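You operate a simulated robot arm through the tools that you are given. There is no shell and no other tool.

The job below is to be done with a simulated two-armed robot. You get a single attempt, and the scene is never put back.

## Task
Pick up the white filter labelled "medium" from the upper ledge under the filter box with one hand, pass it to the other hand and put it on the top of the short belt of the tipper.

The check looks at the end state, three seconds after you hand in, the way a careful person would. Anything else that was tipped, shoved, dropped, spilled or broken makes it a failure.

## Robot
Two 7-joint arms with two-finger parallel grippers on one trunk, on a base that moves. Base frame: it is fixed to the floor where the robot stands at the start and does not move with it; the origin is under the middle of the robot, x ahead of it, y to its left, z up. Lengths are in m, angles in rad, forces in N, time in s.
The left shoulder is at the start at [0.124, 0.171, 1.162], the right one opposite. With the tool pointing down near the work surface each hand reaches from about 0.36 to 0.9 m from the robot's upright axis, wherever it stands, measured 20 degrees to its own side. Places, roughly: top of the short belt of the tipper (29x22 cm) [-0.74, -1.4, 0.94]; white filter [-2.5, -2, 1]. Payload 4.4 kg a hand.
The TCP of each hand is the grasp point between the finger pads, 0.023 m short of the fingertips. In the tool frame z runs along the fingers and y along their closing line. Largest opening 0.094 m; finger width 0.038, thickness 0.01; the body of the gripper, 0.054 by 0.096 m, starts 0.039 m behind the TCP.
Orientation is told as [roll, pitch, yaw] about the base's x, y, z axes, in that order, counted from this pose: with the fingers straight down and closing along the base's y, the tool's x points along the base's -x, its y along +y and its z along -z.

## Interface
- The arms move only by the tool send_rows. It takes "left_moves", "right_moves" or both (then of equal length, played together; a hand with none holds still); each is a list of rows, each a list of 7 numbers: the shift along the base's x, y, z in units of 150 mm (1.0 is 150 mm), then the turn, a rotation vector about the base's x, y, z in units of 180 degrees (1.0 is 180 degrees), then the finger opening in m, from 0 to 0.094. In form: [[tx, ty, tz, ax, ay, az, fingers], ...]. A call has 1 to 20 rows; each row is the pose to reach, as a shift and turn from the pose commanded when the call began. A call with a number of a shift or a turn outside -1 to 1 is refused whole. Each row takes 0.2 s and may step no farther than 0.05 m and 0.15 rad from the row before; otherwise, or with a gripper value out of range, the whole call is refused. A pose out of reach is approached as far as the arm can. The call stops where the force on the tool passes 40 N (or 10 N more than at its start, if that is more) or the arm is blocked; 0.2 s more then pass. Each finger travels about 0.072 m/s and halts on what it meets, pressing with about 36 N; the grip force reading is that of the motor and also rises with nothing between the fingers. The clock runs only during rows and for 0.2 s after the last one: add rows that repeat a pose to give the fingers time. The reply holds the time, the measured pose of the TCP, the force on the tool along the base axes, the opening and the grip force, in the units named above and with some noise, with the torque about the TCP (base axes, N m) and any sound that the robot's microphone picked up.
- Cameras (640 x 400 px; columns grow to the right, rows downward): "scene" is now at [0.2493, -0.0047, 1.306]; the picture's right is [-0.11, -0.99, 0.00], its down [-0.55, 0.06, -0.83] and it looks along [0.83, -0.09, -0.56] (base axes); focal length 214 px, centre (320, 200). "left" rides on the left gripper at [0.086, -0.016, -0.075] in its tool frame; the picture's right is [0.18, 0.98, 0.00], its down [-0.58, 0.11, -0.81] and it looks along [-0.79, 0.15, 0.59] (tool axes); focal length 243 px, centre (320, 200). "right" rides on the right gripper at [0.086, 0.016, -0.075] in its tool frame; the picture's right is [-0.18, 0.98, 0.00], its down [-0.58, -0.11, -0.81] and it looks along [-0.79, -0.15, 0.59] (tool axes); focal length 243 px, centre (320, 200). There is no depth. A picture from a camera that has moved, and an enlarged one, comes with that camera's place and axes in the base frame and with its lens. The place of the scene camera against the robot may be out by one fixed shift of up to 0.018 m in any direction.
- get_image(camera): a new picture of that camera. It takes no simulated time.
- raise_lower(by): moves the trunk up (or, below 0, down) by that many m; the arms and the scene camera ride with it, the base frame stays. It gives what a move gives, with no picture.
- steer(legs): drives the robot by 1 to 6 legs, each [ahead, left, turn to the left] in m, m and rad, along the robot's own axes; the way and the turn of a leg run together, so that a leg with both is an arc; at most 1.5 m and 3.142 rad a leg. The arms and the cameras ride along, it lands a little off, and it stops where it bumps. It gives what a move gives.
- aim_head(pan, tilt): turns the head with the scene camera to pan (to the left, within 1.396 rad either way) and tilt (down, from -0.506 to 1.204), counted from straight ahead of the robot (the tilt from the chest, where the trunk bows). It gives what a move gives.
- close_up(camera, box): a new picture of the part [left, top, right, bottom] of that camera's present view, enlarged. It takes no simulated time.
- hand_in(): hands the job in; it is judged then, once.

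Nothing tells you exact positions but the pictures and the camera data. Unless the task says otherwise, let go and move clear before handing in.

The tools are called after ">>>" as name(argument=value, ...) on one line, values as JSON. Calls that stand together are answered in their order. send_rows: Moves the arms, as the interface text tells. Its arguments: {"type":"object","properties":{"left_moves":{"type":"array"},"right_moves":{"type":"array"}},"required":[]} The other tools are called the same way: raise_lower (by) moves the trunk up or down; steer (legs) drives the base; aim_head (pan, tilt) turns the head that bears the scene camera; get_image (camera) takes a picture; close_up (camera, box) takes an enlarged picture of a part of a camera's view; hand_in () hands the job in.

At the start:

```text
time_s: 0.0
left_tool_pos: [0.556, 0.3033, 1.1404]
left_orientation: [0.0, -0.001, 0.0]
left_contact_force: [0.1, 1.3, -0.9]
left_torque: [0.02, 0.04, 0.01]
left_gripper_width: 0.094
left_grip_force: 0.0
right_tool_pos: [0.4822, -0.2227, 1.1608]
right_orientation: [0.0, 0.0, -0.002]
right_contact_force: [1.1, 0.5, -0.6]
right_torque: [-0.01, 0.02, 0.03]
right_gripper_width: 0.0939
right_grip_force: 0.1
trunk travel left (down, up): [-0.175, 0.213]
robot x, y, heading: [-0.0001, 0.0003, 0.002]
head pan, tilt (commanded): [-0.11, 0.592]
```

scene: 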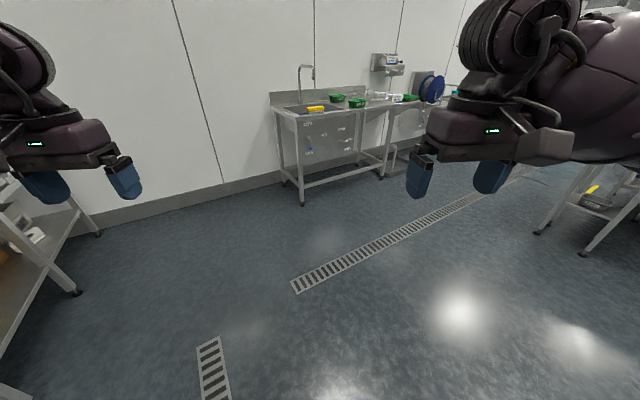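
right: 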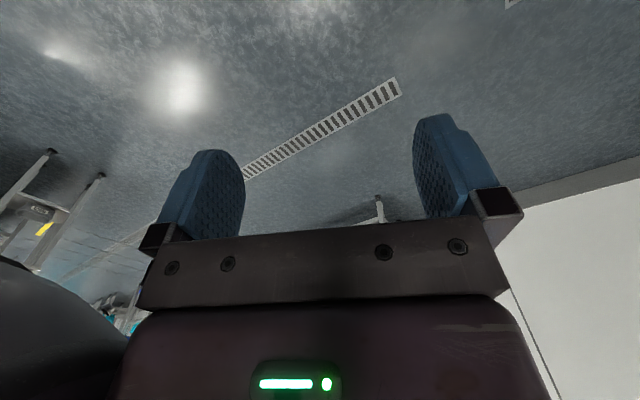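
left: 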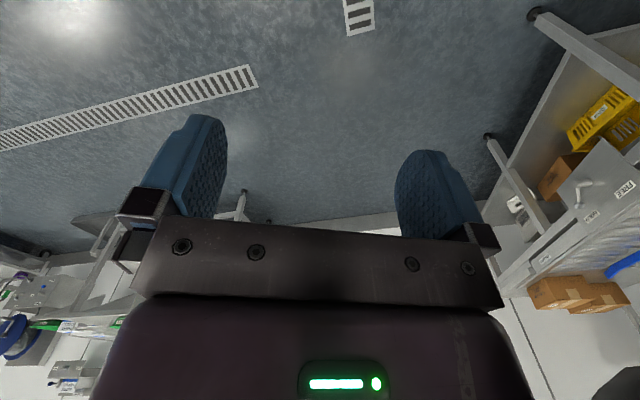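

I see the robot in a food-lab-like room with a sink ahead; the filter and the tipper are behind and to the right. I'll turn the head to the right to look first.

>>> aim_head(pan=-1.396, tilt=0.3)

>>> get_image(camera="scene")

```text
time_s: 1.5
left_tool_pos: [0.5567, 0.303, 1.1408]
left_orientation: [-0.001, 0.0, 0.002]
left_contact_force: [-0.5, 0.1, -0.3]
left_torque: [0.01, -0.04, -0.02]
left_gripper_width: 0.0943
left_grip_force: 0.0
right_tool_pos: [0.4826, -0.2239, 1.1603]
right_orientation: [-0.001, -0.001, 0.0]
right_contact_force: [0.2, -0.2, -0.4]
right_torque: [0.02, 0.02, -0.01]
right_gripper_width: 0.094
right_grip_force: 0.0
trunk travel left (down, up): [-0.175, 0.213]
robot x, y, heading: [0.0003, 0.002, -0.004]
head pan, tilt (commanded): [-1.396, 0.3]
```

```text
taken
camera scene: at [0.1774, -0.0868, 1.3326], right [-0.98, -0.17, 0.0], down [-0.05, 0.29, -0.96], along [0.17, -0.94, -0.3], focal length 214 px, centre (320, 200)
```

scene: 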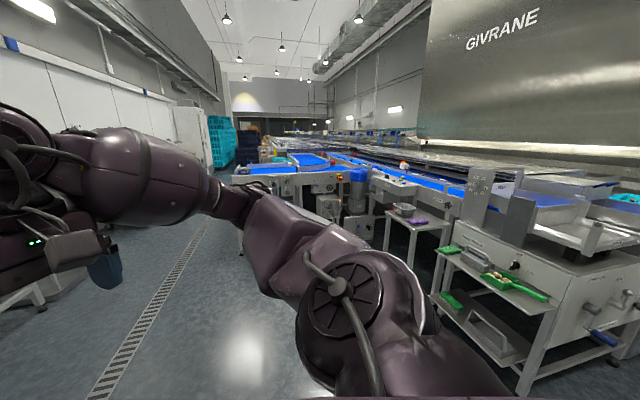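

The tipper with blue belts and metal frames is to the right behind me, and its cart stands about 1 m away. I turn in place to the right to face it and look.

>>> steer(legs=[[0, 0, -1.5708]])

>>> aim_head(pan=-0.5, tilt=0.4)

>>> get_image(camera="scene")

>>> aim_head(pan=-1.3, tilt=0.4)

>>> get_image(camera="scene")

```text
time_s: 5.7
left_tool_pos: [0.2937, -0.5625, 1.1415]
left_orientation: [0.0, 0.0, -1.586]
left_contact_force: [0.3, -0.5, 0.8]
left_torque: [0.02, 0.02, 0.01]
left_gripper_width: 0.0941
left_grip_force: 0.0
right_tool_pos: [-0.2325, -0.4796, 1.1611]
right_orientation: [0.0, -0.001, -1.59]
right_contact_force: [0.0, 0.0, -0.3]
right_torque: [-0.01, -0.01, -0.02]
right_gripper_width: 0.094
right_grip_force: 0.1
trunk travel left (down, up): [-0.175, 0.213]
robot x, y, heading: [-0.0006, -0.0034, -1.588]
head pan, tilt (commanded): [-1.396, 0.3]
```

```text
time_s: 6.9
left_tool_pos: [0.2929, -0.5621, 1.1408]
left_orientation: [0.001, -0.001, -1.587]
left_contact_force: [-0.1, -0.2, 0.3]
left_torque: [-0.03, 0.02, -0.01]
left_gripper_width: 0.094
left_grip_force: 0.0
right_tool_pos: [-0.2311, -0.4777, 1.162]
right_orientation: [0.001, -0.001, -1.587]
right_contact_force: [-0.4, -0.3, 0.8]
right_torque: [-0.01, -0.03, 0.01]
right_gripper_width: 0.0939
right_grip_force: 0.1
trunk travel left (down, up): [-0.175, 0.213]
robot x, y, heading: [-0.0043, 0.0019, -1.587]
head pan, tilt (commanded): [-0.499, 0.4]
```

```text
taken
camera scene: at [-0.0402, -0.2281, 1.3234], right [-0.87, 0.49, 0.0], down [0.19, 0.34, -0.92], along [-0.46, -0.8, -0.39], focal length 214 px, centre (320, 200)
```

scene: 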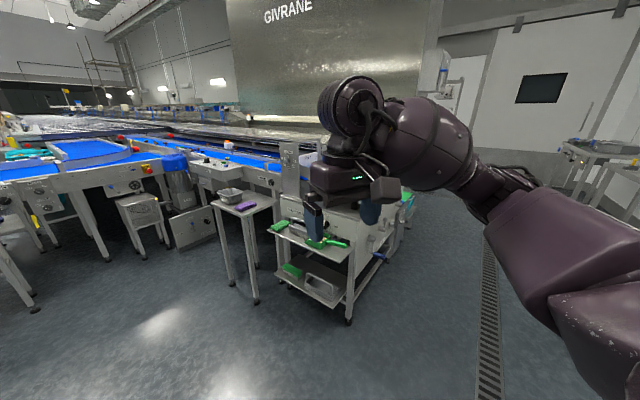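

```text
time_s: 8.1
left_tool_pos: [0.2926, -0.5624, 1.1412]
left_orientation: [0.001, 0.0, -1.589]
left_contact_force: [0.2, -0.3, 1.0]
left_torque: [0.0, -0.02, 0.02]
left_gripper_width: 0.094
left_grip_force: 0.0
right_tool_pos: [-0.2326, -0.479, 1.1596]
right_orientation: [0.0, -0.001, -1.588]
right_contact_force: [-0.3, -0.2, 0.0]
right_torque: [-0.02, -0.02, -0.01]
right_gripper_width: 0.0941
right_grip_force: 0.0
trunk travel left (down, up): [-0.175, 0.213]
robot x, y, heading: [0.0026, 0.0016, -1.588]
head pan, tilt (commanded): [-1.3, 0.4]
```

```text
taken
camera scene: at [-0.084, -0.1709, 1.3234], right [-0.25, 0.97, 0.0], down [0.38, 0.1, -0.92], along [-0.89, -0.23, -0.39], focal length 214 px, centre (320, 200)
```

scene: 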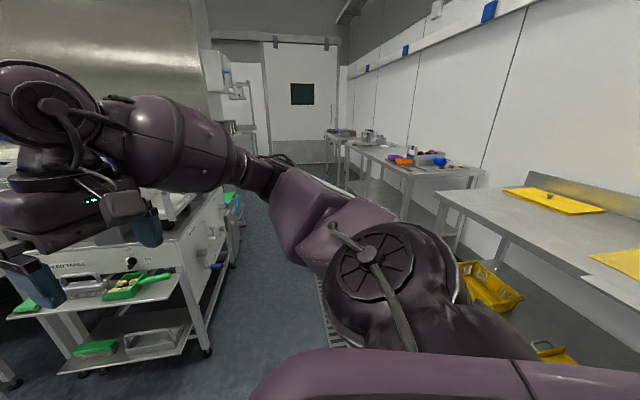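

There is an aisle between the tipper cart and the wall tables that leads to the boxes on the far wall near (-2.5, -2). I'll zoom in there.

>>> close_up(camera="scene", box=[180, 40, 340, 240])

>>> close_up(camera="scene", box=[320, 100, 640, 300])

```text
2.00 times, centred on (260, 140) of scene
camera zoom: at [-0.084, -0.1709, 1.3234], right [-0.25, 0.97, 0.0], down [0.38, 0.1, -0.92], along [-0.89, -0.23, -0.39], focal length 429 px, centre (440, 320)
```

zoom: 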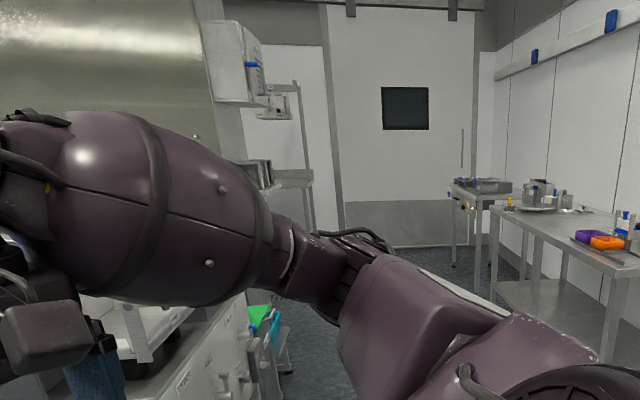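

```text
2.00 times, centred on (480, 200) of scene
camera zoom: at [-0.084, -0.1709, 1.3234], right [-0.25, 0.97, 0.0], down [0.38, 0.1, -0.92], along [-0.89, -0.23, -0.39], focal length 429 px, centre (0, 200)
```

zoom: 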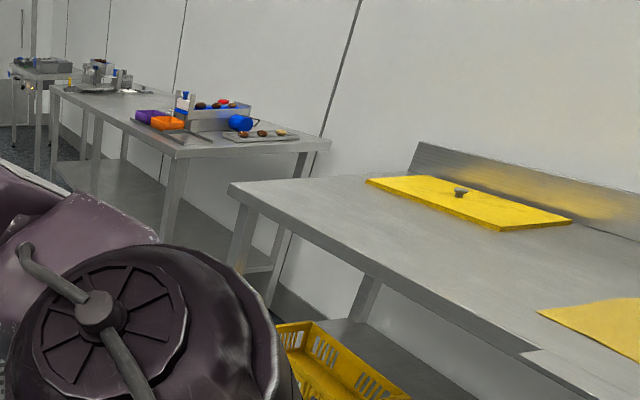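

I'll turn on to face down the aisle (heading about −2.45) and look around with the head low and high.

>>> steer(legs=[[0, 0, -0.87]])

>>> aim_head(pan=0.0, tilt=0.5)

>>> get_image(camera="scene")

>>> aim_head(pan=0.8, tilt=0.5)

>>> get_image(camera="scene")

>>> aim_head(pan=-0.8, tilt=0.5)

>>> get_image(camera="scene")

```text
time_s: 10.7
left_tool_pos: [-0.2446, -0.5841, 1.1416]
left_orientation: [0.001, 0.002, -2.467]
left_contact_force: [-0.5, 0.3, -0.5]
left_torque: [-0.01, -0.03, 0.0]
left_gripper_width: 0.0941
left_grip_force: 0.1
right_tool_pos: [-0.516, -0.1265, 1.1618]
right_orientation: [0.0, 0.0, -2.467]
right_contact_force: [-0.9, 1.4, -0.8]
right_torque: [-0.01, 0.02, 0.02]
right_gripper_width: 0.0942
right_grip_force: 0.1
trunk travel left (down, up): [-0.175, 0.213]
robot x, y, heading: [0.0009, 0.0021, -2.469]
head pan, tilt (commanded): [-1.3, 0.4]
```

```text
time_s: 12.2
left_tool_pos: [-0.2453, -0.5847, 1.141]
left_orientation: [0.001, 0.001, -2.467]
left_contact_force: [-0.4, 0.4, -0.4]
left_torque: [0.01, 0.0, 0.01]
left_gripper_width: 0.0939
left_grip_force: 0.0
right_tool_pos: [-0.5168, -0.1272, 1.1607]
right_orientation: [0.0, -0.001, -2.467]
right_contact_force: [-0.5, -0.7, -0.3]
right_torque: [0.03, 0.0, 0.01]
right_gripper_width: 0.0941
right_grip_force: 0.0
trunk travel left (down, up): [-0.175, 0.213]
robot x, y, heading: [-0.0017, -0.0014, -2.465]
head pan, tilt (commanded): [0.0, 0.499]
```

```text
taken
camera scene: at [-0.1819, -0.1472, 1.3143], right [-0.62, 0.78, 0.0], down [0.37, 0.3, -0.88], along [-0.69, -0.55, -0.48], focal length 214 px, centre (320, 200)
```

scene: 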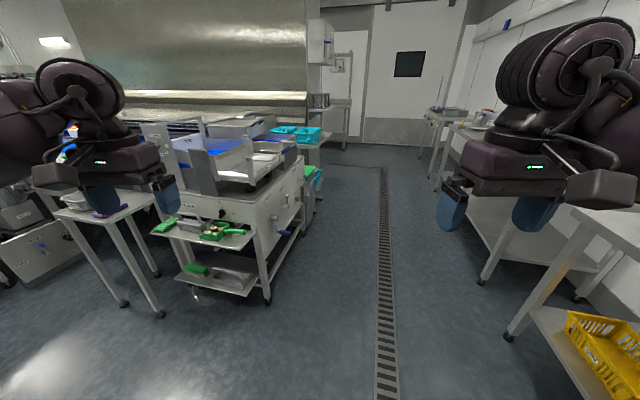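

```text
time_s: 13.3
left_tool_pos: [-0.2456, -0.5849, 1.1413]
left_orientation: [0.0, 0.001, -2.467]
left_contact_force: [0.5, 0.7, -0.8]
left_torque: [0.03, -0.03, 0.01]
left_gripper_width: 0.094
left_grip_force: 0.0
right_tool_pos: [-0.5165, -0.1271, 1.1605]
right_orientation: [0.0, 0.001, -2.465]
right_contact_force: [0.4, 0.1, 0.8]
right_torque: [-0.02, -0.03, -0.03]
right_gripper_width: 0.0941
right_grip_force: 0.0
trunk travel left (down, up): [-0.175, 0.213]
robot x, y, heading: [-0.0007, -0.0018, -2.466]
head pan, tilt (commanded): [0.799, 0.499]
```

```text
taken
camera scene: at [-0.1197, -0.1809, 1.3142], right [-1.0, 0.1, 0.0], down [0.05, 0.48, -0.88], along [-0.09, -0.87, -0.48], focal length 214 px, centre (320, 200)
```

scene: 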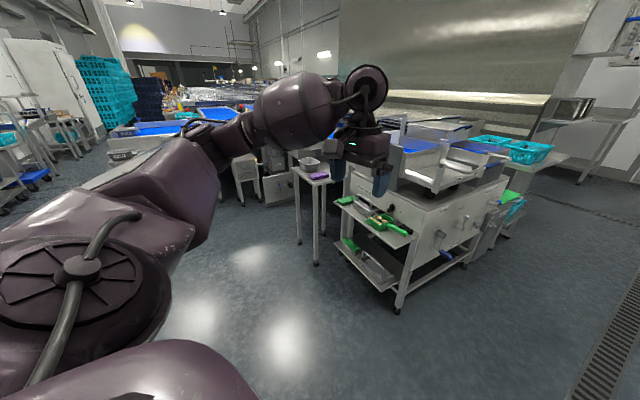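

```text
time_s: 15.0
left_tool_pos: [-0.2443, -0.5862, 1.1422]
left_orientation: [0.001, 0.0, -2.466]
left_contact_force: [0.1, -0.7, 0.6]
left_torque: [-0.01, -0.02, 0.0]
left_gripper_width: 0.094
left_grip_force: 0.2
right_tool_pos: [-0.5157, -0.1267, 1.1606]
right_orientation: [0.0, -0.001, -2.466]
right_contact_force: [-0.1, -0.8, -0.2]
right_torque: [0.03, 0.02, -0.02]
right_gripper_width: 0.0942
right_grip_force: 0.0
trunk travel left (down, up): [-0.175, 0.213]
robot x, y, heading: [0.0025, -0.0008, -2.468]
head pan, tilt (commanded): [-0.799, 0.499]
```

```text
taken
camera scene: at [-0.2011, -0.0792, 1.3142], right [0.12, 0.99, 0.0], down [0.47, -0.06, -0.88], along [-0.87, 0.11, -0.48], focal length 214 px, centre (320, 200)
```

scene: 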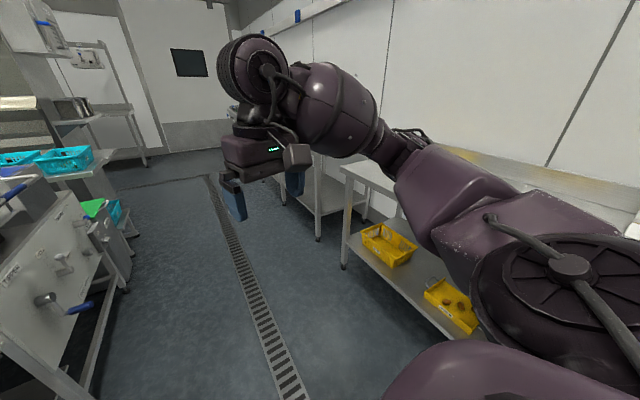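

The aisle is clear, with a drain running down it; the tipper is on the left and the filter box hangs beyond it. I'll zoom in on the tipper and the filter box.

>>> aim_head(pan=0.15, tilt=0.35)

>>> close_up(camera="scene", box=[260, 50, 420, 150])

>>> close_up(camera="scene", box=[120, 100, 360, 250])

```text
time_s: 16.2
left_tool_pos: [-0.2459, -0.5856, 1.1412]
left_orientation: [0.001, 0.0, -2.466]
left_contact_force: [0.5, 0.6, 0.2]
left_torque: [0.03, 0.03, -0.03]
left_gripper_width: 0.094
left_grip_force: 0.0
right_tool_pos: [-0.5162, -0.1275, 1.1606]
right_orientation: [0.0, 0.0, -2.466]
right_contact_force: [0.4, 0.1, -0.1]
right_torque: [0.03, 0.0, 0.03]
right_gripper_width: 0.0939
right_grip_force: 0.0
trunk travel left (down, up): [-0.175, 0.213]
robot x, y, heading: [-0.0001, 0.0042, -2.466]
head pan, tilt (commanded): [0.15, 0.351]
```

```text
4.00 times, centred on (340, 100) of scene
camera zoom: at [-0.1741, -0.1587, 1.3279], right [-0.73, 0.68, 0.0], down [0.23, 0.25, -0.94], along [-0.64, -0.69, -0.34], focal length 858 px, centre (240, 600)
```

zoom: 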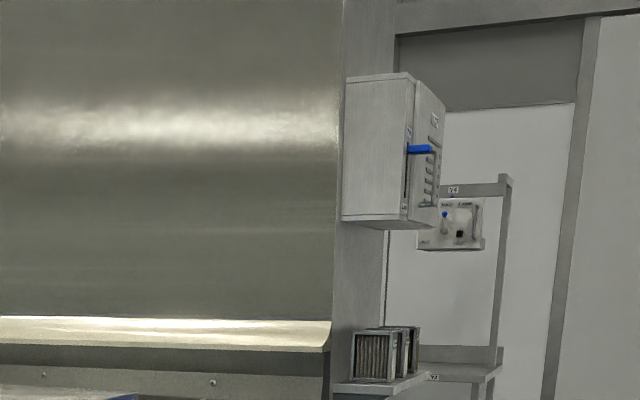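

```text
2.67 times, centred on (240, 175) of scene
camera zoom: at [-0.1741, -0.1587, 1.3279], right [-0.73, 0.68, 0.0], down [0.23, 0.25, -0.94], along [-0.64, -0.69, -0.34], focal length 572 px, centre (533, 267)
```

zoom: 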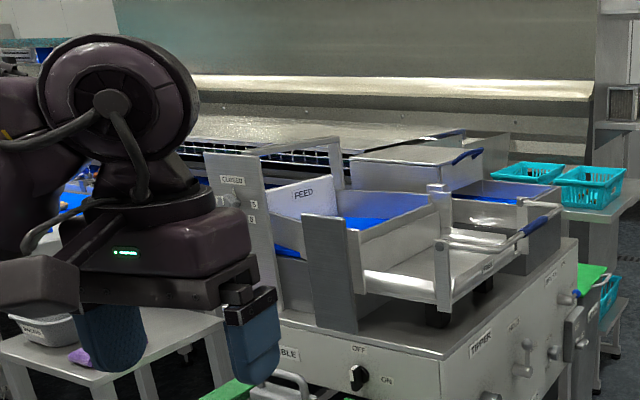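

The filter box hangs on a column, with a ledge holding three panel filters beneath it, facing the aisle. The aisle runs at heading about −2.71, so I'll drive down it in steps and look again.

>>> steer(legs=[[0, 0, -0.245], [1.3, -0.08, 0]])

>>> aim_head(pan=0.2, tilt=0.4)

>>> get_image(camera="scene")

```text
time_s: 23.6
left_tool_pos: [-1.5749, -0.9847, 1.1409]
left_orientation: [-0.001, 0.0, -2.697]
left_contact_force: [0.7, 0.2, -1.1]
left_torque: [0.02, -0.02, 0.02]
left_gripper_width: 0.094
left_grip_force: 0.0
right_tool_pos: [-1.7343, -0.4783, 1.1611]
right_orientation: [0.001, 0.002, -2.699]
right_contact_force: [-0.5, -0.4, 0.0]
right_torque: [0.03, -0.04, 0.02]
right_gripper_width: 0.0942
right_grip_force: 0.0
trunk travel left (down, up): [-0.175, 0.213]
robot x, y, heading: [-1.2029, -0.473, -2.7]
head pan, tilt (commanded): [0.15, 0.351]
```

```text
time_s: 24.2
left_tool_pos: [-1.5756, -0.9854, 1.1405]
left_orientation: [-0.001, 0.0, -2.697]
left_contact_force: [0.2, 0.3, 0.0]
left_torque: [0.01, 0.03, 0.01]
left_gripper_width: 0.0937
left_grip_force: 0.0
right_tool_pos: [-1.7333, -0.4777, 1.1605]
right_orientation: [-0.001, -0.001, -2.698]
right_contact_force: [0.1, 0.0, 0.4]
right_torque: [0.03, -0.04, -0.01]
right_gripper_width: 0.0939
right_grip_force: 0.1
trunk travel left (down, up): [-0.175, 0.213]
robot x, y, heading: [-1.2031, -0.4762, -2.702]
head pan, tilt (commanded): [0.201, 0.4]
```

```text
taken
camera scene: at [-1.4062, -0.5887, 1.3234], right [-0.6, 0.8, 0.0], down [0.31, 0.23, -0.92], along [-0.74, -0.55, -0.39], focal length 214 px, centre (320, 200)
```

scene: 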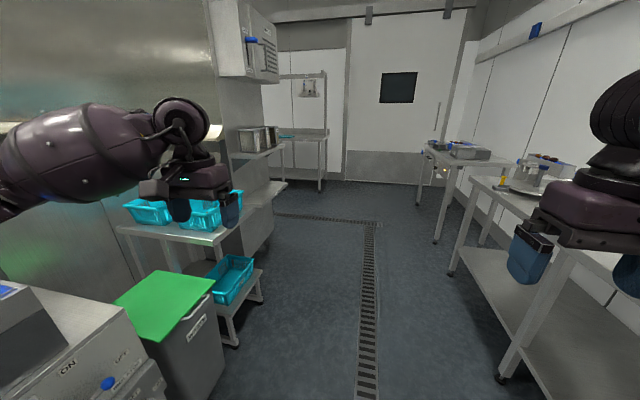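

I'm halfway down the aisle and can see the filters on the ledge. I'll zoom in on them and on the left gripper's clearance.

>>> close_up(camera="scene", box=[200, 90, 360, 190])

>>> close_up(camera="scene", box=[200, 0, 360, 100])

```text
4.00 times, centred on (280, 140) of scene
camera zoom: at [-1.4062, -0.5887, 1.3234], right [-0.6, 0.8, 0.0], down [0.31, 0.23, -0.92], along [-0.74, -0.55, -0.39], focal length 858 px, centre (480, 440)
```

zoom: 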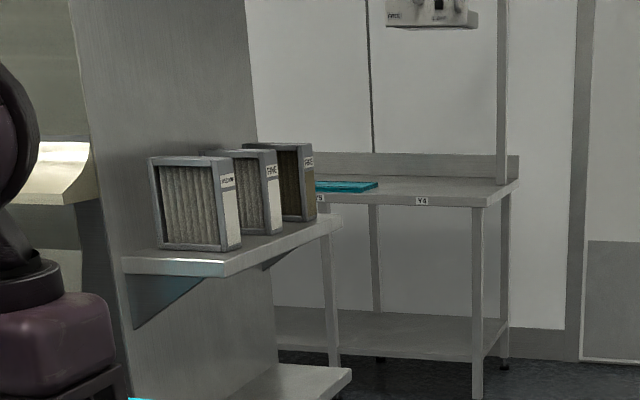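

```text
4.00 times, centred on (280, 50) of scene
camera zoom: at [-1.4062, -0.5887, 1.3234], right [-0.6, 0.8, 0.0], down [0.31, 0.23, -0.92], along [-0.74, -0.55, -0.39], focal length 858 px, centre (480, 800)
```

zoom: 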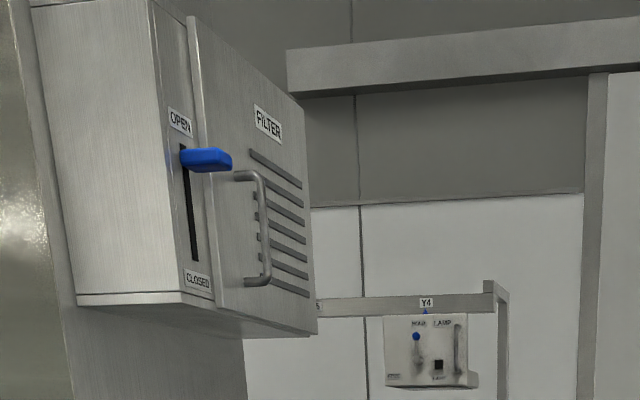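

Three panel filters stand on the upper ledge with labels on their aisle-side edges; the nearest white one may read "medium". I'll move closer along the aisle to read the labels.

>>> steer(legs=[[0.8, -0.05, 0]])

>>> aim_head(pan=0.7, tilt=0.3)

>>> get_image(camera="scene")

```text
time_s: 28.4
left_tool_pos: [-2.3073, -1.2767, 1.1417]
left_orientation: [0.0, -0.002, -2.698]
left_contact_force: [-0.7, 0.7, 0.1]
left_torque: [0.0, 0.01, 0.02]
left_gripper_width: 0.094
left_grip_force: 0.1
right_tool_pos: [-2.4663, -0.7701, 1.1613]
right_orientation: [-0.001, 0.001, -2.699]
right_contact_force: [0.1, 0.2, -0.6]
right_torque: [0.01, 0.01, -0.04]
right_gripper_width: 0.094
right_grip_force: 0.0
trunk travel left (down, up): [-0.175, 0.213]
robot x, y, heading: [-1.9379, -0.765, -2.698]
head pan, tilt (commanded): [0.201, 0.4]
```

```text
time_s: 29.4
left_tool_pos: [-2.3069, -1.277, 1.1403]
left_orientation: [0.0, 0.0, -2.698]
left_contact_force: [0.4, -0.3, 0.3]
left_torque: [0.0, 0.01, -0.02]
left_gripper_width: 0.0937
left_grip_force: 0.1
right_tool_pos: [-2.4652, -0.7681, 1.1603]
right_orientation: [0.0, 0.001, -2.7]
right_contact_force: [0.6, -0.2, -0.3]
right_torque: [0.0, 0.01, 0.02]
right_gripper_width: 0.0941
right_grip_force: 0.0
trunk travel left (down, up): [-0.175, 0.213]
robot x, y, heading: [-1.9373, -0.764, -2.697]
head pan, tilt (commanded): [0.7, 0.3]
```

```text
taken
camera scene: at [-2.1025, -0.9099, 1.3326], right [-0.91, 0.42, 0.0], down [0.12, 0.27, -0.96], along [-0.4, -0.87, -0.3], focal length 214 px, centre (320, 200)
```

scene: 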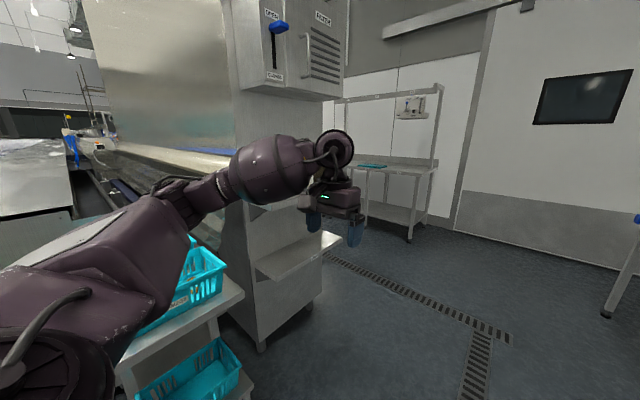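

The left arm now hides the filters, which lie about 1.0 m ahead and 0.9 m left of the base. I'll drive on, keep a bit right, then turn left to face the ledge.

>>> steer(legs=[[1.0, -0.1, 0], [0, 0, 1.571]])

>>> aim_head(pan=0.0, tilt=0.3)

>>> get_image(camera="scene")

```text
time_s: 38.4
left_tool_pos: [-2.3446, -1.4578, 1.1398]
left_orientation: [0.0, 0.0, -1.106]
left_contact_force: [1.1, -0.7, 0.2]
left_torque: [0.02, 0.0, 0.02]
left_gripper_width: 0.0939
left_grip_force: 0.0
right_tool_pos: [-2.8486, -1.6266, 1.1602]
right_orientation: [0.0, -0.001, -1.108]
right_contact_force: [-0.1, 0.4, -0.4]
right_torque: [0.02, 0.01, -0.03]
right_gripper_width: 0.094
right_grip_force: 0.2
trunk travel left (down, up): [-0.175, 0.213]
robot x, y, heading: [-2.8655, -1.0993, -1.11]
head pan, tilt (commanded): [0.7, 0.3]
```

```text
time_s: 39.4
left_tool_pos: [-2.3448, -1.4577, 1.1412]
left_orientation: [0.0, 0.0, -1.106]
left_contact_force: [-0.4, 0.1, -0.3]
left_torque: [0.01, -0.01, 0.01]
left_gripper_width: 0.0943
left_grip_force: 0.0
right_tool_pos: [-2.8486, -1.6272, 1.1606]
right_orientation: [0.001, 0.002, -1.107]
right_contact_force: [0.0, -0.2, 0.4]
right_torque: [0.02, 0.01, -0.02]
right_gripper_width: 0.094
right_grip_force: 0.0
trunk travel left (down, up): [-0.175, 0.213]
robot x, y, heading: [-2.8648, -1.094, -1.106]
head pan, tilt (commanded): [0.0, 0.3]
```

```text
taken
camera scene: at [-2.7463, -1.3103, 1.3326], right [-0.89, -0.45, 0.0], down [-0.13, 0.26, -0.96], along [0.43, -0.85, -0.3], focal length 214 px, centre (320, 200)
```

scene: 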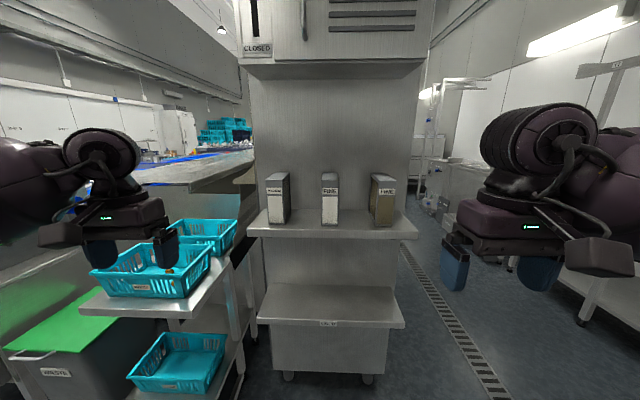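

>>> close_up(camera="scene", box=[250, 150, 410, 250])

>>> close_up(camera="scene", box=[230, 0, 450, 140])

```text
4.00 times, centred on (330, 200) of scene
camera zoom: at [-2.7463, -1.3103, 1.3326], right [-0.89, -0.45, 0.0], down [-0.13, 0.26, -0.96], along [0.43, -0.85, -0.3], focal length 858 px, centre (280, 200)
```

zoom: 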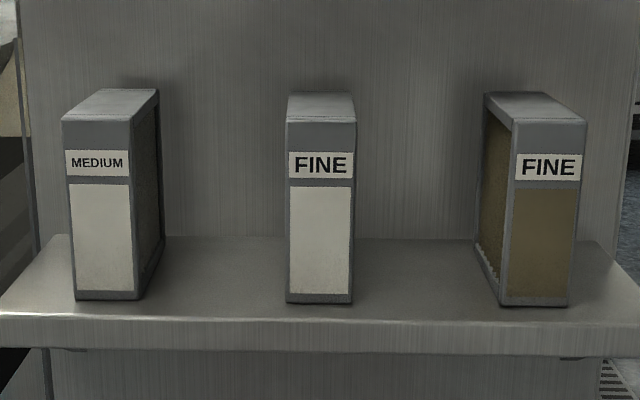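

```text
2.86 times, centred on (340, 70) of scene
camera zoom: at [-2.7463, -1.3103, 1.3326], right [-0.89, -0.45, 0.0], down [-0.13, 0.26, -0.96], along [0.43, -0.85, -0.3], focal length 613 px, centre (263, 571)
```

zoom: 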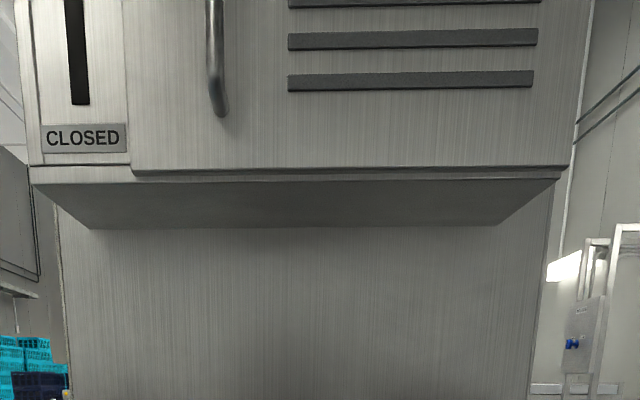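

The leftmost filter reads MEDIUM (white); the others are both FINE. By triangulation its front-left bottom corner is near (−2.31, −1.81, 1.05), about 0.05 × 0.14 × 0.15 m in size. Before choosing hands I'll glance at the tipper from here.

>>> aim_head(pan=1.1, tilt=0.2)

>>> get_image(camera="scene")

>>> close_up(camera="scene", box=[240, 100, 480, 250])

```text
time_s: 40.8
left_tool_pos: [-2.3446, -1.4576, 1.1411]
left_orientation: [0.001, 0.0, -1.107]
left_contact_force: [0.2, 0.6, 0.2]
left_torque: [0.01, -0.02, 0.01]
left_gripper_width: 0.094
left_grip_force: 0.1
right_tool_pos: [-2.8484, -1.6262, 1.1607]
right_orientation: [0.0, 0.0, -1.108]
right_contact_force: [0.2, 0.9, 0.1]
right_torque: [0.0, 0.01, -0.03]
right_gripper_width: 0.0939
right_grip_force: 0.1
trunk travel left (down, up): [-0.175, 0.213]
robot x, y, heading: [-2.8605, -1.0949, -1.105]
head pan, tilt (commanded): [1.1, 0.201]
```

```text
taken
camera scene: at [-2.695, -1.2276, 1.3419], right [-0.01, -1.0, 0.0], down [-0.2, 0.0, -0.98], along [0.98, -0.01, -0.2], focal length 214 px, centre (320, 200)
```

scene: 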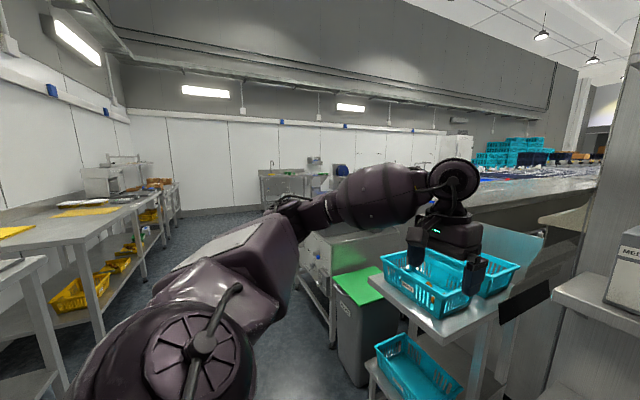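

```text
2.67 times, centred on (360, 175) of scene
camera zoom: at [-2.695, -1.2276, 1.3419], right [-0.01, -1.0, 0.0], down [-0.2, 0.0, -0.98], along [0.98, -0.01, -0.2], focal length 572 px, centre (213, 267)
```

zoom: 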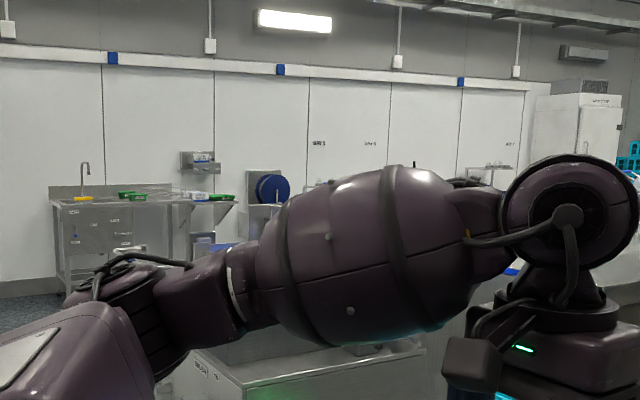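

The left arm blocks that view, so I'll slide left along the aisle to look at the tipper first, keeping about 1.2 m away from the belt.

>>> steer(legs=[[0, 1.4, 0], [0, 0.4, 0]])

>>> aim_head(pan=0.0, tilt=0.4)

>>> get_image(camera="scene")

```text
time_s: 56.7
left_tool_pos: [-0.7501, -0.6311, 1.142]
left_orientation: [-0.001, 0.0, -1.083]
left_contact_force: [0.0, -0.1, 0.3]
left_torque: [-0.02, -0.01, 0.02]
left_gripper_width: 0.0938
left_grip_force: 0.1
right_tool_pos: [-1.2496, -0.8143, 1.1619]
right_orientation: [0.0, 0.0, -1.081]
right_contact_force: [0.6, -0.1, 0.9]
right_torque: [-0.01, -0.04, -0.04]
right_gripper_width: 0.094
right_grip_force: 0.1
trunk travel left (down, up): [-0.175, 0.213]
robot x, y, heading: [-1.2787, -0.2806, -1.081]
head pan, tilt (commanded): [1.1, 0.201]
```

```text
time_s: 58.0
left_tool_pos: [-0.7505, -0.631, 1.1415]
left_orientation: [-0.002, 0.001, -1.085]
left_contact_force: [-0.2, -1.0, 0.7]
left_torque: [-0.04, -0.01, -0.02]
left_gripper_width: 0.094
left_grip_force: 0.1
right_tool_pos: [-1.2509, -0.8138, 1.1608]
right_orientation: [0.001, 0.0, -1.083]
right_contact_force: [0.0, -0.1, -0.3]
right_torque: [-0.01, 0.0, 0.0]
right_gripper_width: 0.0941
right_grip_force: 0.1
trunk travel left (down, up): [-0.175, 0.213]
robot x, y, heading: [-1.2832, -0.2841, -1.081]
head pan, tilt (commanded): [0.0, 0.4]
```

```text
taken
camera scene: at [-1.1565, -0.494, 1.3234], right [-0.88, -0.47, 0.0], down [-0.18, 0.34, -0.92], along [0.43, -0.81, -0.39], focal length 214 px, centre (320, 200)
```

scene: 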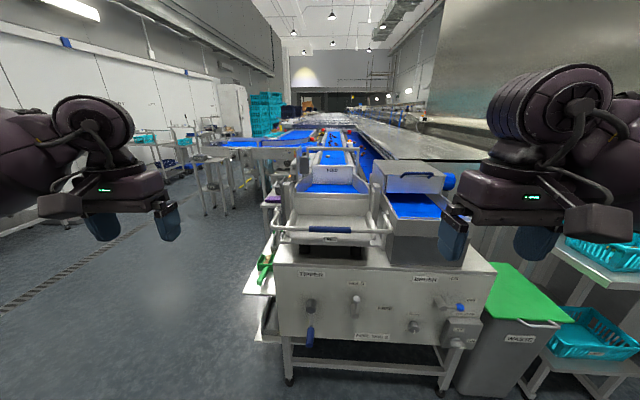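

>>> close_up(camera="scene", box=[240, 120, 480, 270])

>>> close_up(camera="scene", box=[280, 140, 400, 215])

>>> close_up(camera="scene", box=[240, 230, 520, 400])

```text
2.67 times, centred on (360, 195) of scene
camera zoom: at [-1.1565, -0.494, 1.3234], right [-0.88, -0.47, 0.0], down [-0.18, 0.34, -0.92], along [0.43, -0.81, -0.39], focal length 572 px, centre (213, 213)
```

zoom: 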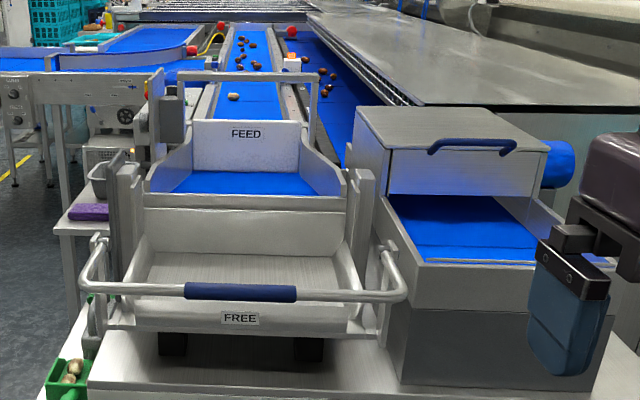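

```text
5.33 times, centred on (340, 178) of scene
camera zoom: at [-1.1565, -0.494, 1.3234], right [-0.88, -0.47, 0.0], down [-0.18, 0.34, -0.92], along [0.43, -0.81, -0.39], focal length 1144 px, centre (213, 320)
```

zoom: 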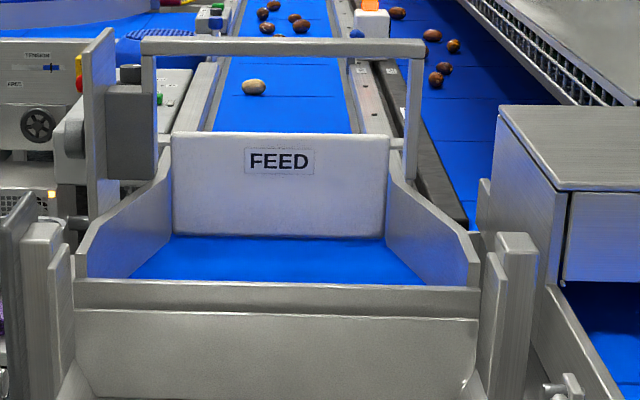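

```text
2.29 times, centred on (380, 315) of scene
camera zoom: at [-1.1565, -0.494, 1.3234], right [-0.88, -0.47, 0.0], down [-0.18, 0.34, -0.92], along [0.43, -0.81, -0.39], focal length 490 px, centre (183, -63)
```

zoom: 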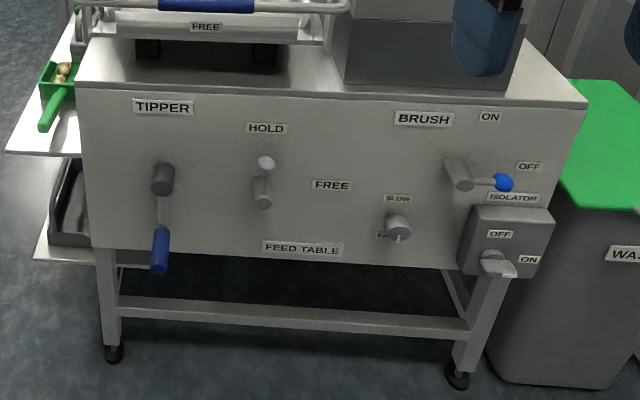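

The short belt is the blue trough (about 22 cm wide, 29 cm deep) behind the front tray with the blue-gripped bar, closed at the back by the FEED gate; its walls reach z≈1.04. I'll go back to the filters, pick "medium" with the left hand at its top front corner, and later pass it to the right hand.

>>> steer(legs=[[0, -1.4, -0.025], [-0.02, -0.38, 0]])

>>> aim_head(pan=0.0, tilt=0.3)

>>> get_image(camera="scene")

>>> close_up(camera="scene", box=[240, 150, 400, 250])

```text
time_s: 74.0
left_tool_pos: [-2.3349, -1.4529, 1.141]
left_orientation: [-0.001, 0.0, -1.087]
left_contact_force: [0.0, -0.2, -0.3]
left_torque: [0.02, -0.01, 0.0]
left_gripper_width: 0.0938
left_grip_force: 0.0
right_tool_pos: [-2.8346, -1.6315, 1.1608]
right_orientation: [-0.001, 0.001, -1.089]
right_contact_force: [-1.1, 0.9, 0.1]
right_torque: [-0.03, 0.01, 0.04]
right_gripper_width: 0.0942
right_grip_force: 0.1
trunk travel left (down, up): [-0.175, 0.213]
robot x, y, heading: [-2.8628, -1.1009, -1.089]
head pan, tilt (commanded): [0.0, 0.4]
```

```text
time_s: 74.6
left_tool_pos: [-2.3333, -1.4528, 1.1394]
left_orientation: [0.0, 0.001, -1.087]
left_contact_force: [-0.7, 0.5, -0.2]
left_torque: [-0.02, 0.03, 0.02]
left_gripper_width: 0.0939
left_grip_force: 0.0
right_tool_pos: [-2.8343, -1.631, 1.1599]
right_orientation: [-0.001, -0.001, -1.09]
right_contact_force: [1.0, 0.3, -0.1]
right_torque: [0.0, 0.01, 0.02]
right_gripper_width: 0.094
right_grip_force: 0.0
trunk travel left (down, up): [-0.175, 0.213]
robot x, y, heading: [-2.8635, -1.1014, -1.091]
head pan, tilt (commanded): [0.0, 0.3]
```

```text
taken
camera scene: at [-2.7385, -1.313, 1.3326], right [-0.89, -0.46, 0.0], down [-0.14, 0.26, -0.96], along [0.44, -0.85, -0.3], focal length 214 px, centre (320, 200)
```

scene: 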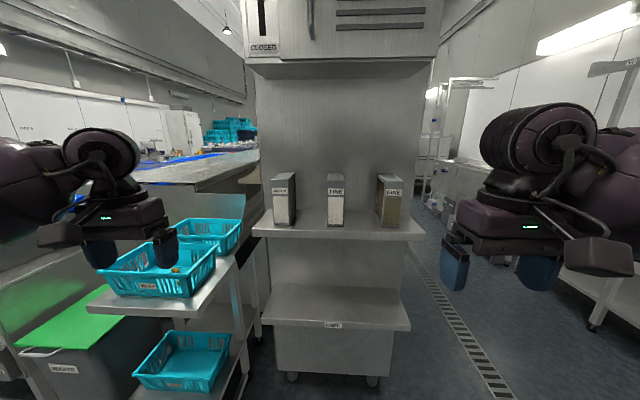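

```text
4.00 times, centred on (320, 200) of scene
camera zoom: at [-2.7385, -1.313, 1.3326], right [-0.89, -0.46, 0.0], down [-0.14, 0.26, -0.96], along [0.44, -0.85, -0.3], focal length 858 px, centre (320, 200)
```

zoom: 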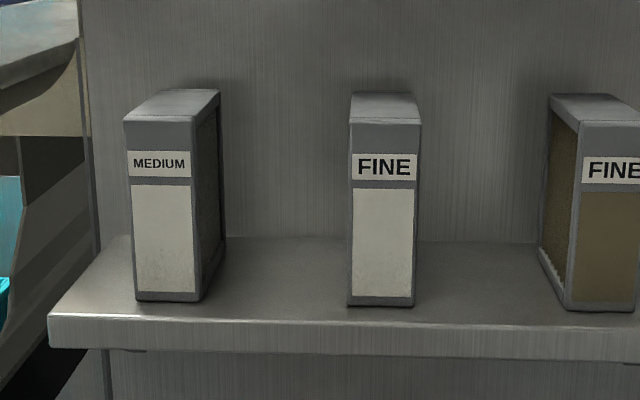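

The MEDIUM filter's front face centre is about 0.88 m ahead and 0.135 m left of the base, with its top at z≈1.20. I'll raise the trunk for an easier arm posture and a better view, then creep forward.

>>> raise_lower(by=0.12)

>>> get_image(camera="scene")

>>> close_up(camera="scene", box=[240, 190, 400, 290])

```text
time_s: 76.1
left_tool_pos: [-2.3329, -1.4537, 1.2596]
left_orientation: [-0.001, 0.004, -1.089]
left_contact_force: [-0.3, 0.3, 0.3]
left_torque: [0.02, 0.0, -0.03]
left_gripper_width: 0.0942
left_grip_force: 0.1
right_tool_pos: [-2.8357, -1.6322, 1.281]
right_orientation: [0.001, 0.001, -1.086]
right_contact_force: [-0.5, 0.6, 0.2]
right_torque: [-0.01, 0.01, -0.01]
right_gripper_width: 0.094
right_grip_force: 0.0
trunk travel left (down, up): [-0.295, 0.093]
robot x, y, heading: [-2.8617, -1.0988, -1.088]
head pan, tilt (commanded): [0.0, 0.3]
```

```text
taken
camera scene: at [-2.7777, -1.2381, 1.4614], right [-0.89, -0.46, 0.0], down [-0.14, 0.26, -0.96], along [0.44, -0.85, -0.3], focal length 214 px, centre (320, 200)
```

scene: 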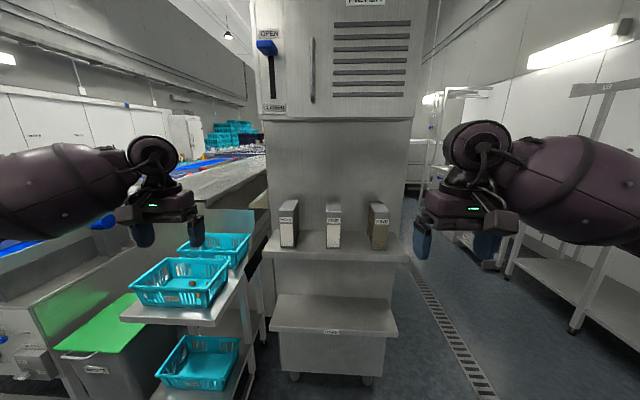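

```text
4.00 times, centred on (320, 240) of scene
camera zoom: at [-2.7777, -1.2381, 1.4614], right [-0.89, -0.46, 0.0], down [-0.14, 0.26, -0.96], along [0.44, -0.85, -0.3], focal length 858 px, centre (320, 40)
```

zoom: 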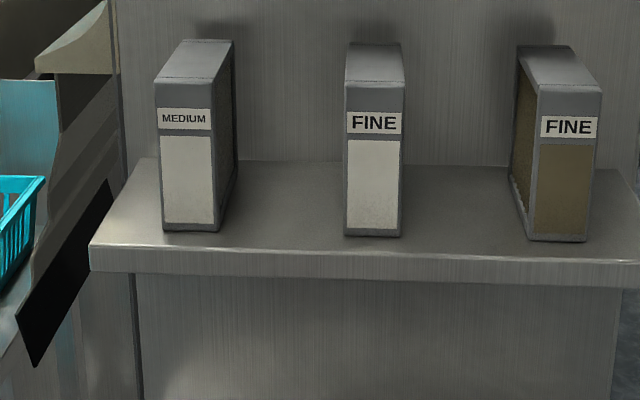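

Two heights of view agree: front face at 0.88 m ahead, top at z≈1.197, bottom z≈1.052. I'll drive forward 0.2 m, with both hands above the filters' height.

>>> steer(legs=[[0.2, 0, -0.015]])

>>> get_image(camera="scene")

```text
time_s: 77.8
left_tool_pos: [-2.2459, -1.6432, 1.261]
left_orientation: [0.0, 0.0, -1.105]
left_contact_force: [-0.7, 0.6, 0.4]
left_torque: [0.02, 0.0, 0.01]
left_gripper_width: 0.0938
left_grip_force: 0.2
right_tool_pos: [-2.7501, -1.8153, 1.2802]
right_orientation: [0.0, 0.002, -1.105]
right_contact_force: [0.3, 0.2, -0.9]
right_torque: [0.0, 0.0, 0.0]
right_gripper_width: 0.0937
right_grip_force: 0.0
trunk travel left (down, up): [-0.295, 0.093]
robot x, y, heading: [-2.7689, -1.2834, -1.11]
head pan, tilt (commanded): [0.0, 0.3]
```

```text
taken
camera scene: at [-2.6864, -1.4219, 1.4616], right [-0.89, -0.45, 0.0], down [-0.13, 0.26, -0.96], along [0.43, -0.85, -0.3], focal length 214 px, centre (320, 200)
```

scene: 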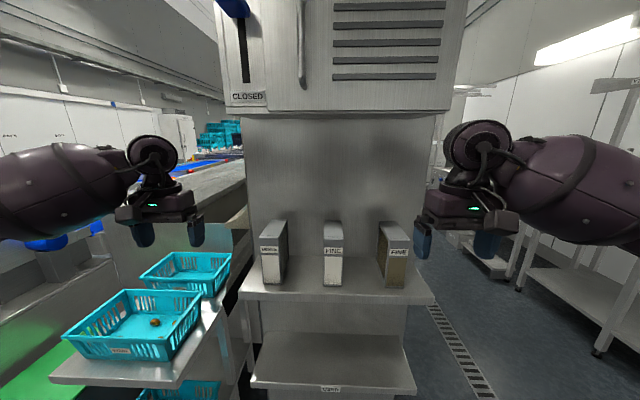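

>>> close_up(camera="scene", box=[220, 200, 380, 300])

>>> close_up(camera="scene", box=[100, 180, 260, 280])

```text
4.00 times, centred on (300, 250) of scene
camera zoom: at [-2.6864, -1.4219, 1.4616], right [-0.89, -0.45, 0.0], down [-0.13, 0.26, -0.96], along [0.43, -0.85, -0.3], focal length 858 px, centre (400, 0)
```

zoom: 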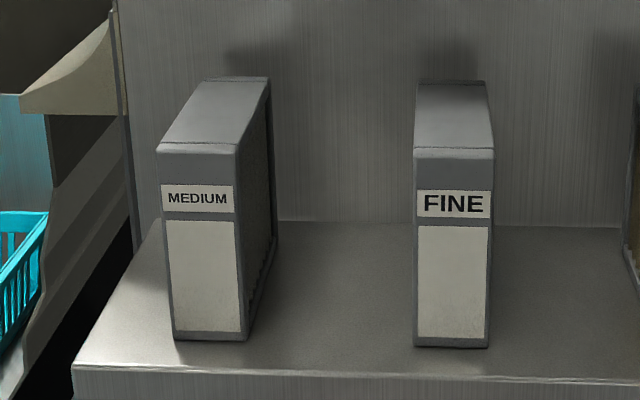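

```text
4.00 times, centred on (180, 230) of scene
camera zoom: at [-2.6864, -1.4219, 1.4616], right [-0.89, -0.45, 0.0], down [-0.13, 0.26, -0.96], along [0.43, -0.85, -0.3], focal length 858 px, centre (880, 80)
```

zoom: 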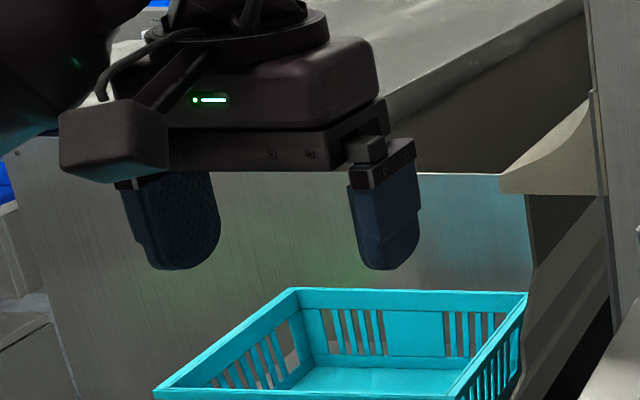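

The hand seen in the scene camera sits roughly 1 cm further left than predicted, so I'll verify with the left wrist camera. Now I pitch the left tool to 45° forward-down and bring it to a pre-grasp spot in front of and above the MEDIUM filter's top corner.

>>> send_rows(left_moves=[[-0.107, -0.096, 0.012, -0.0281, -0.0137, -0.0009, 0.094], [-0.2145, -0.1915, 0.023, -0.0562, -0.0273, -0.0019, 0.094], [-0.322, -0.287, 0.035, -0.0843, -0.041, -0.0028, 0.094], [-0.429, -0.383, 0.0465, -0.1125, -0.0547, -0.0038, 0.094], [-0.536, -0.479, 0.058, -0.1406, -0.0683, -0.0047, 0.094], [-0.6435, -0.5745, 0.07, -0.1687, -0.082, -0.0056, 0.094], [-0.751, -0.67, 0.081, -0.1968, -0.0956, -0.0066, 0.094], [-0.858, -0.766, 0.093, -0.2249, -0.1093, -0.0075, 0.094]])

>>> get_image(camera="left")

>>> get_image(camera="scene")

```text
time_s: 79.6
left_tool_pos: [-2.3749, -1.7588, 1.2728]
left_orientation: [-0.002, -0.786, -1.13]
left_contact_force: [0.5, -0.3, 0.4]
left_torque: [-0.03, 0.0, -0.02]
left_gripper_width: 0.0941
left_grip_force: 0.1
right_tool_pos: [-2.7499, -1.8147, 1.2819]
right_orientation: [0.001, 0.0, -1.104]
right_contact_force: [-0.4, 0.3, -0.3]
right_torque: [-0.01, -0.01, -0.03]
right_gripper_width: 0.0939
right_grip_force: 0.0
trunk travel left (down, up): [-0.295, 0.093]
robot x, y, heading: [-2.7693, -1.286, -1.104]
head pan, tilt (commanded): [0.0, 0.3]
```

```text
taken
camera left: at [-2.4382, -1.6629, 1.2642], right [0.83, 0.54, -0.13], down [0.03, 0.19, 0.98], along [0.55, -0.82, 0.14], focal length 243 px, centre (320, 200)
```

left: 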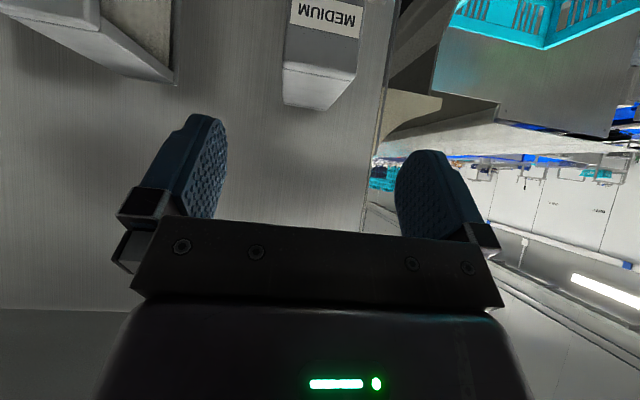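

```text
taken
camera scene: at [-2.6873, -1.4216, 1.4617], right [-0.89, -0.45, 0.0], down [-0.13, 0.26, -0.96], along [0.43, -0.85, -0.3], focal length 214 px, centre (320, 200)
```

scene: 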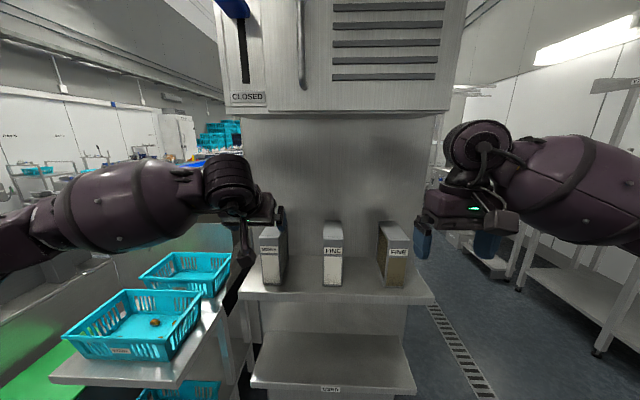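

>>> close_up(camera="left", box=[220, 0, 420, 125])

>>> close_up(camera="left", box=[100, 90, 520, 352])

>>> close_up(camera="scene", box=[180, 140, 340, 300])

```text
3.20 times, centred on (320, 62) of left
camera zoom: at [-2.4382, -1.6629, 1.2642], right [0.83, 0.54, -0.13], down [0.03, 0.19, 0.98], along [0.55, -0.82, 0.14], focal length 776 px, centre (320, 640)
```

zoom: 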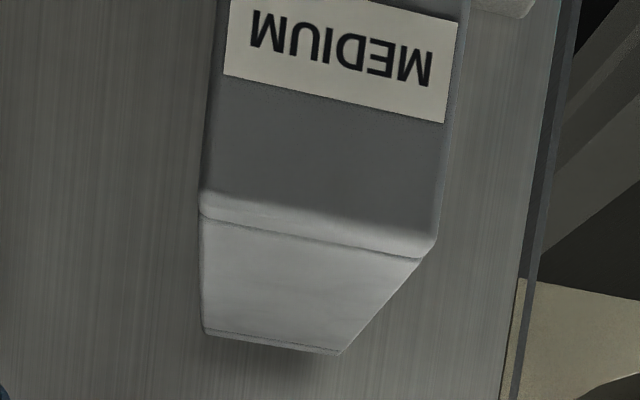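

```text
1.52 times, centred on (310, 221) of left
camera zoom: at [-2.4382, -1.6629, 1.2642], right [0.83, 0.54, -0.13], down [0.03, 0.19, 0.98], along [0.55, -0.82, 0.14], focal length 370 px, centre (335, 168)
```

zoom: 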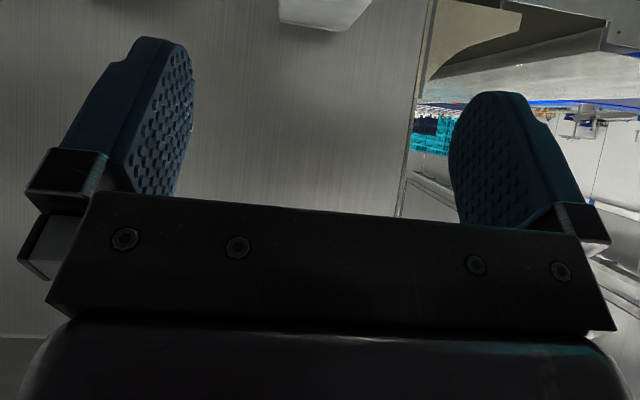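

```text
2.50 times, centred on (260, 220) of scene
camera zoom: at [-2.6873, -1.4216, 1.4617], right [-0.89, -0.45, 0.0], down [-0.13, 0.26, -0.96], along [0.43, -0.85, -0.3], focal length 536 px, centre (470, 150)
```

zoom: 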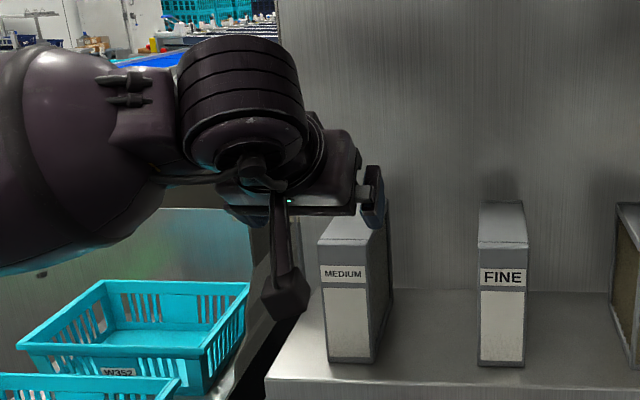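

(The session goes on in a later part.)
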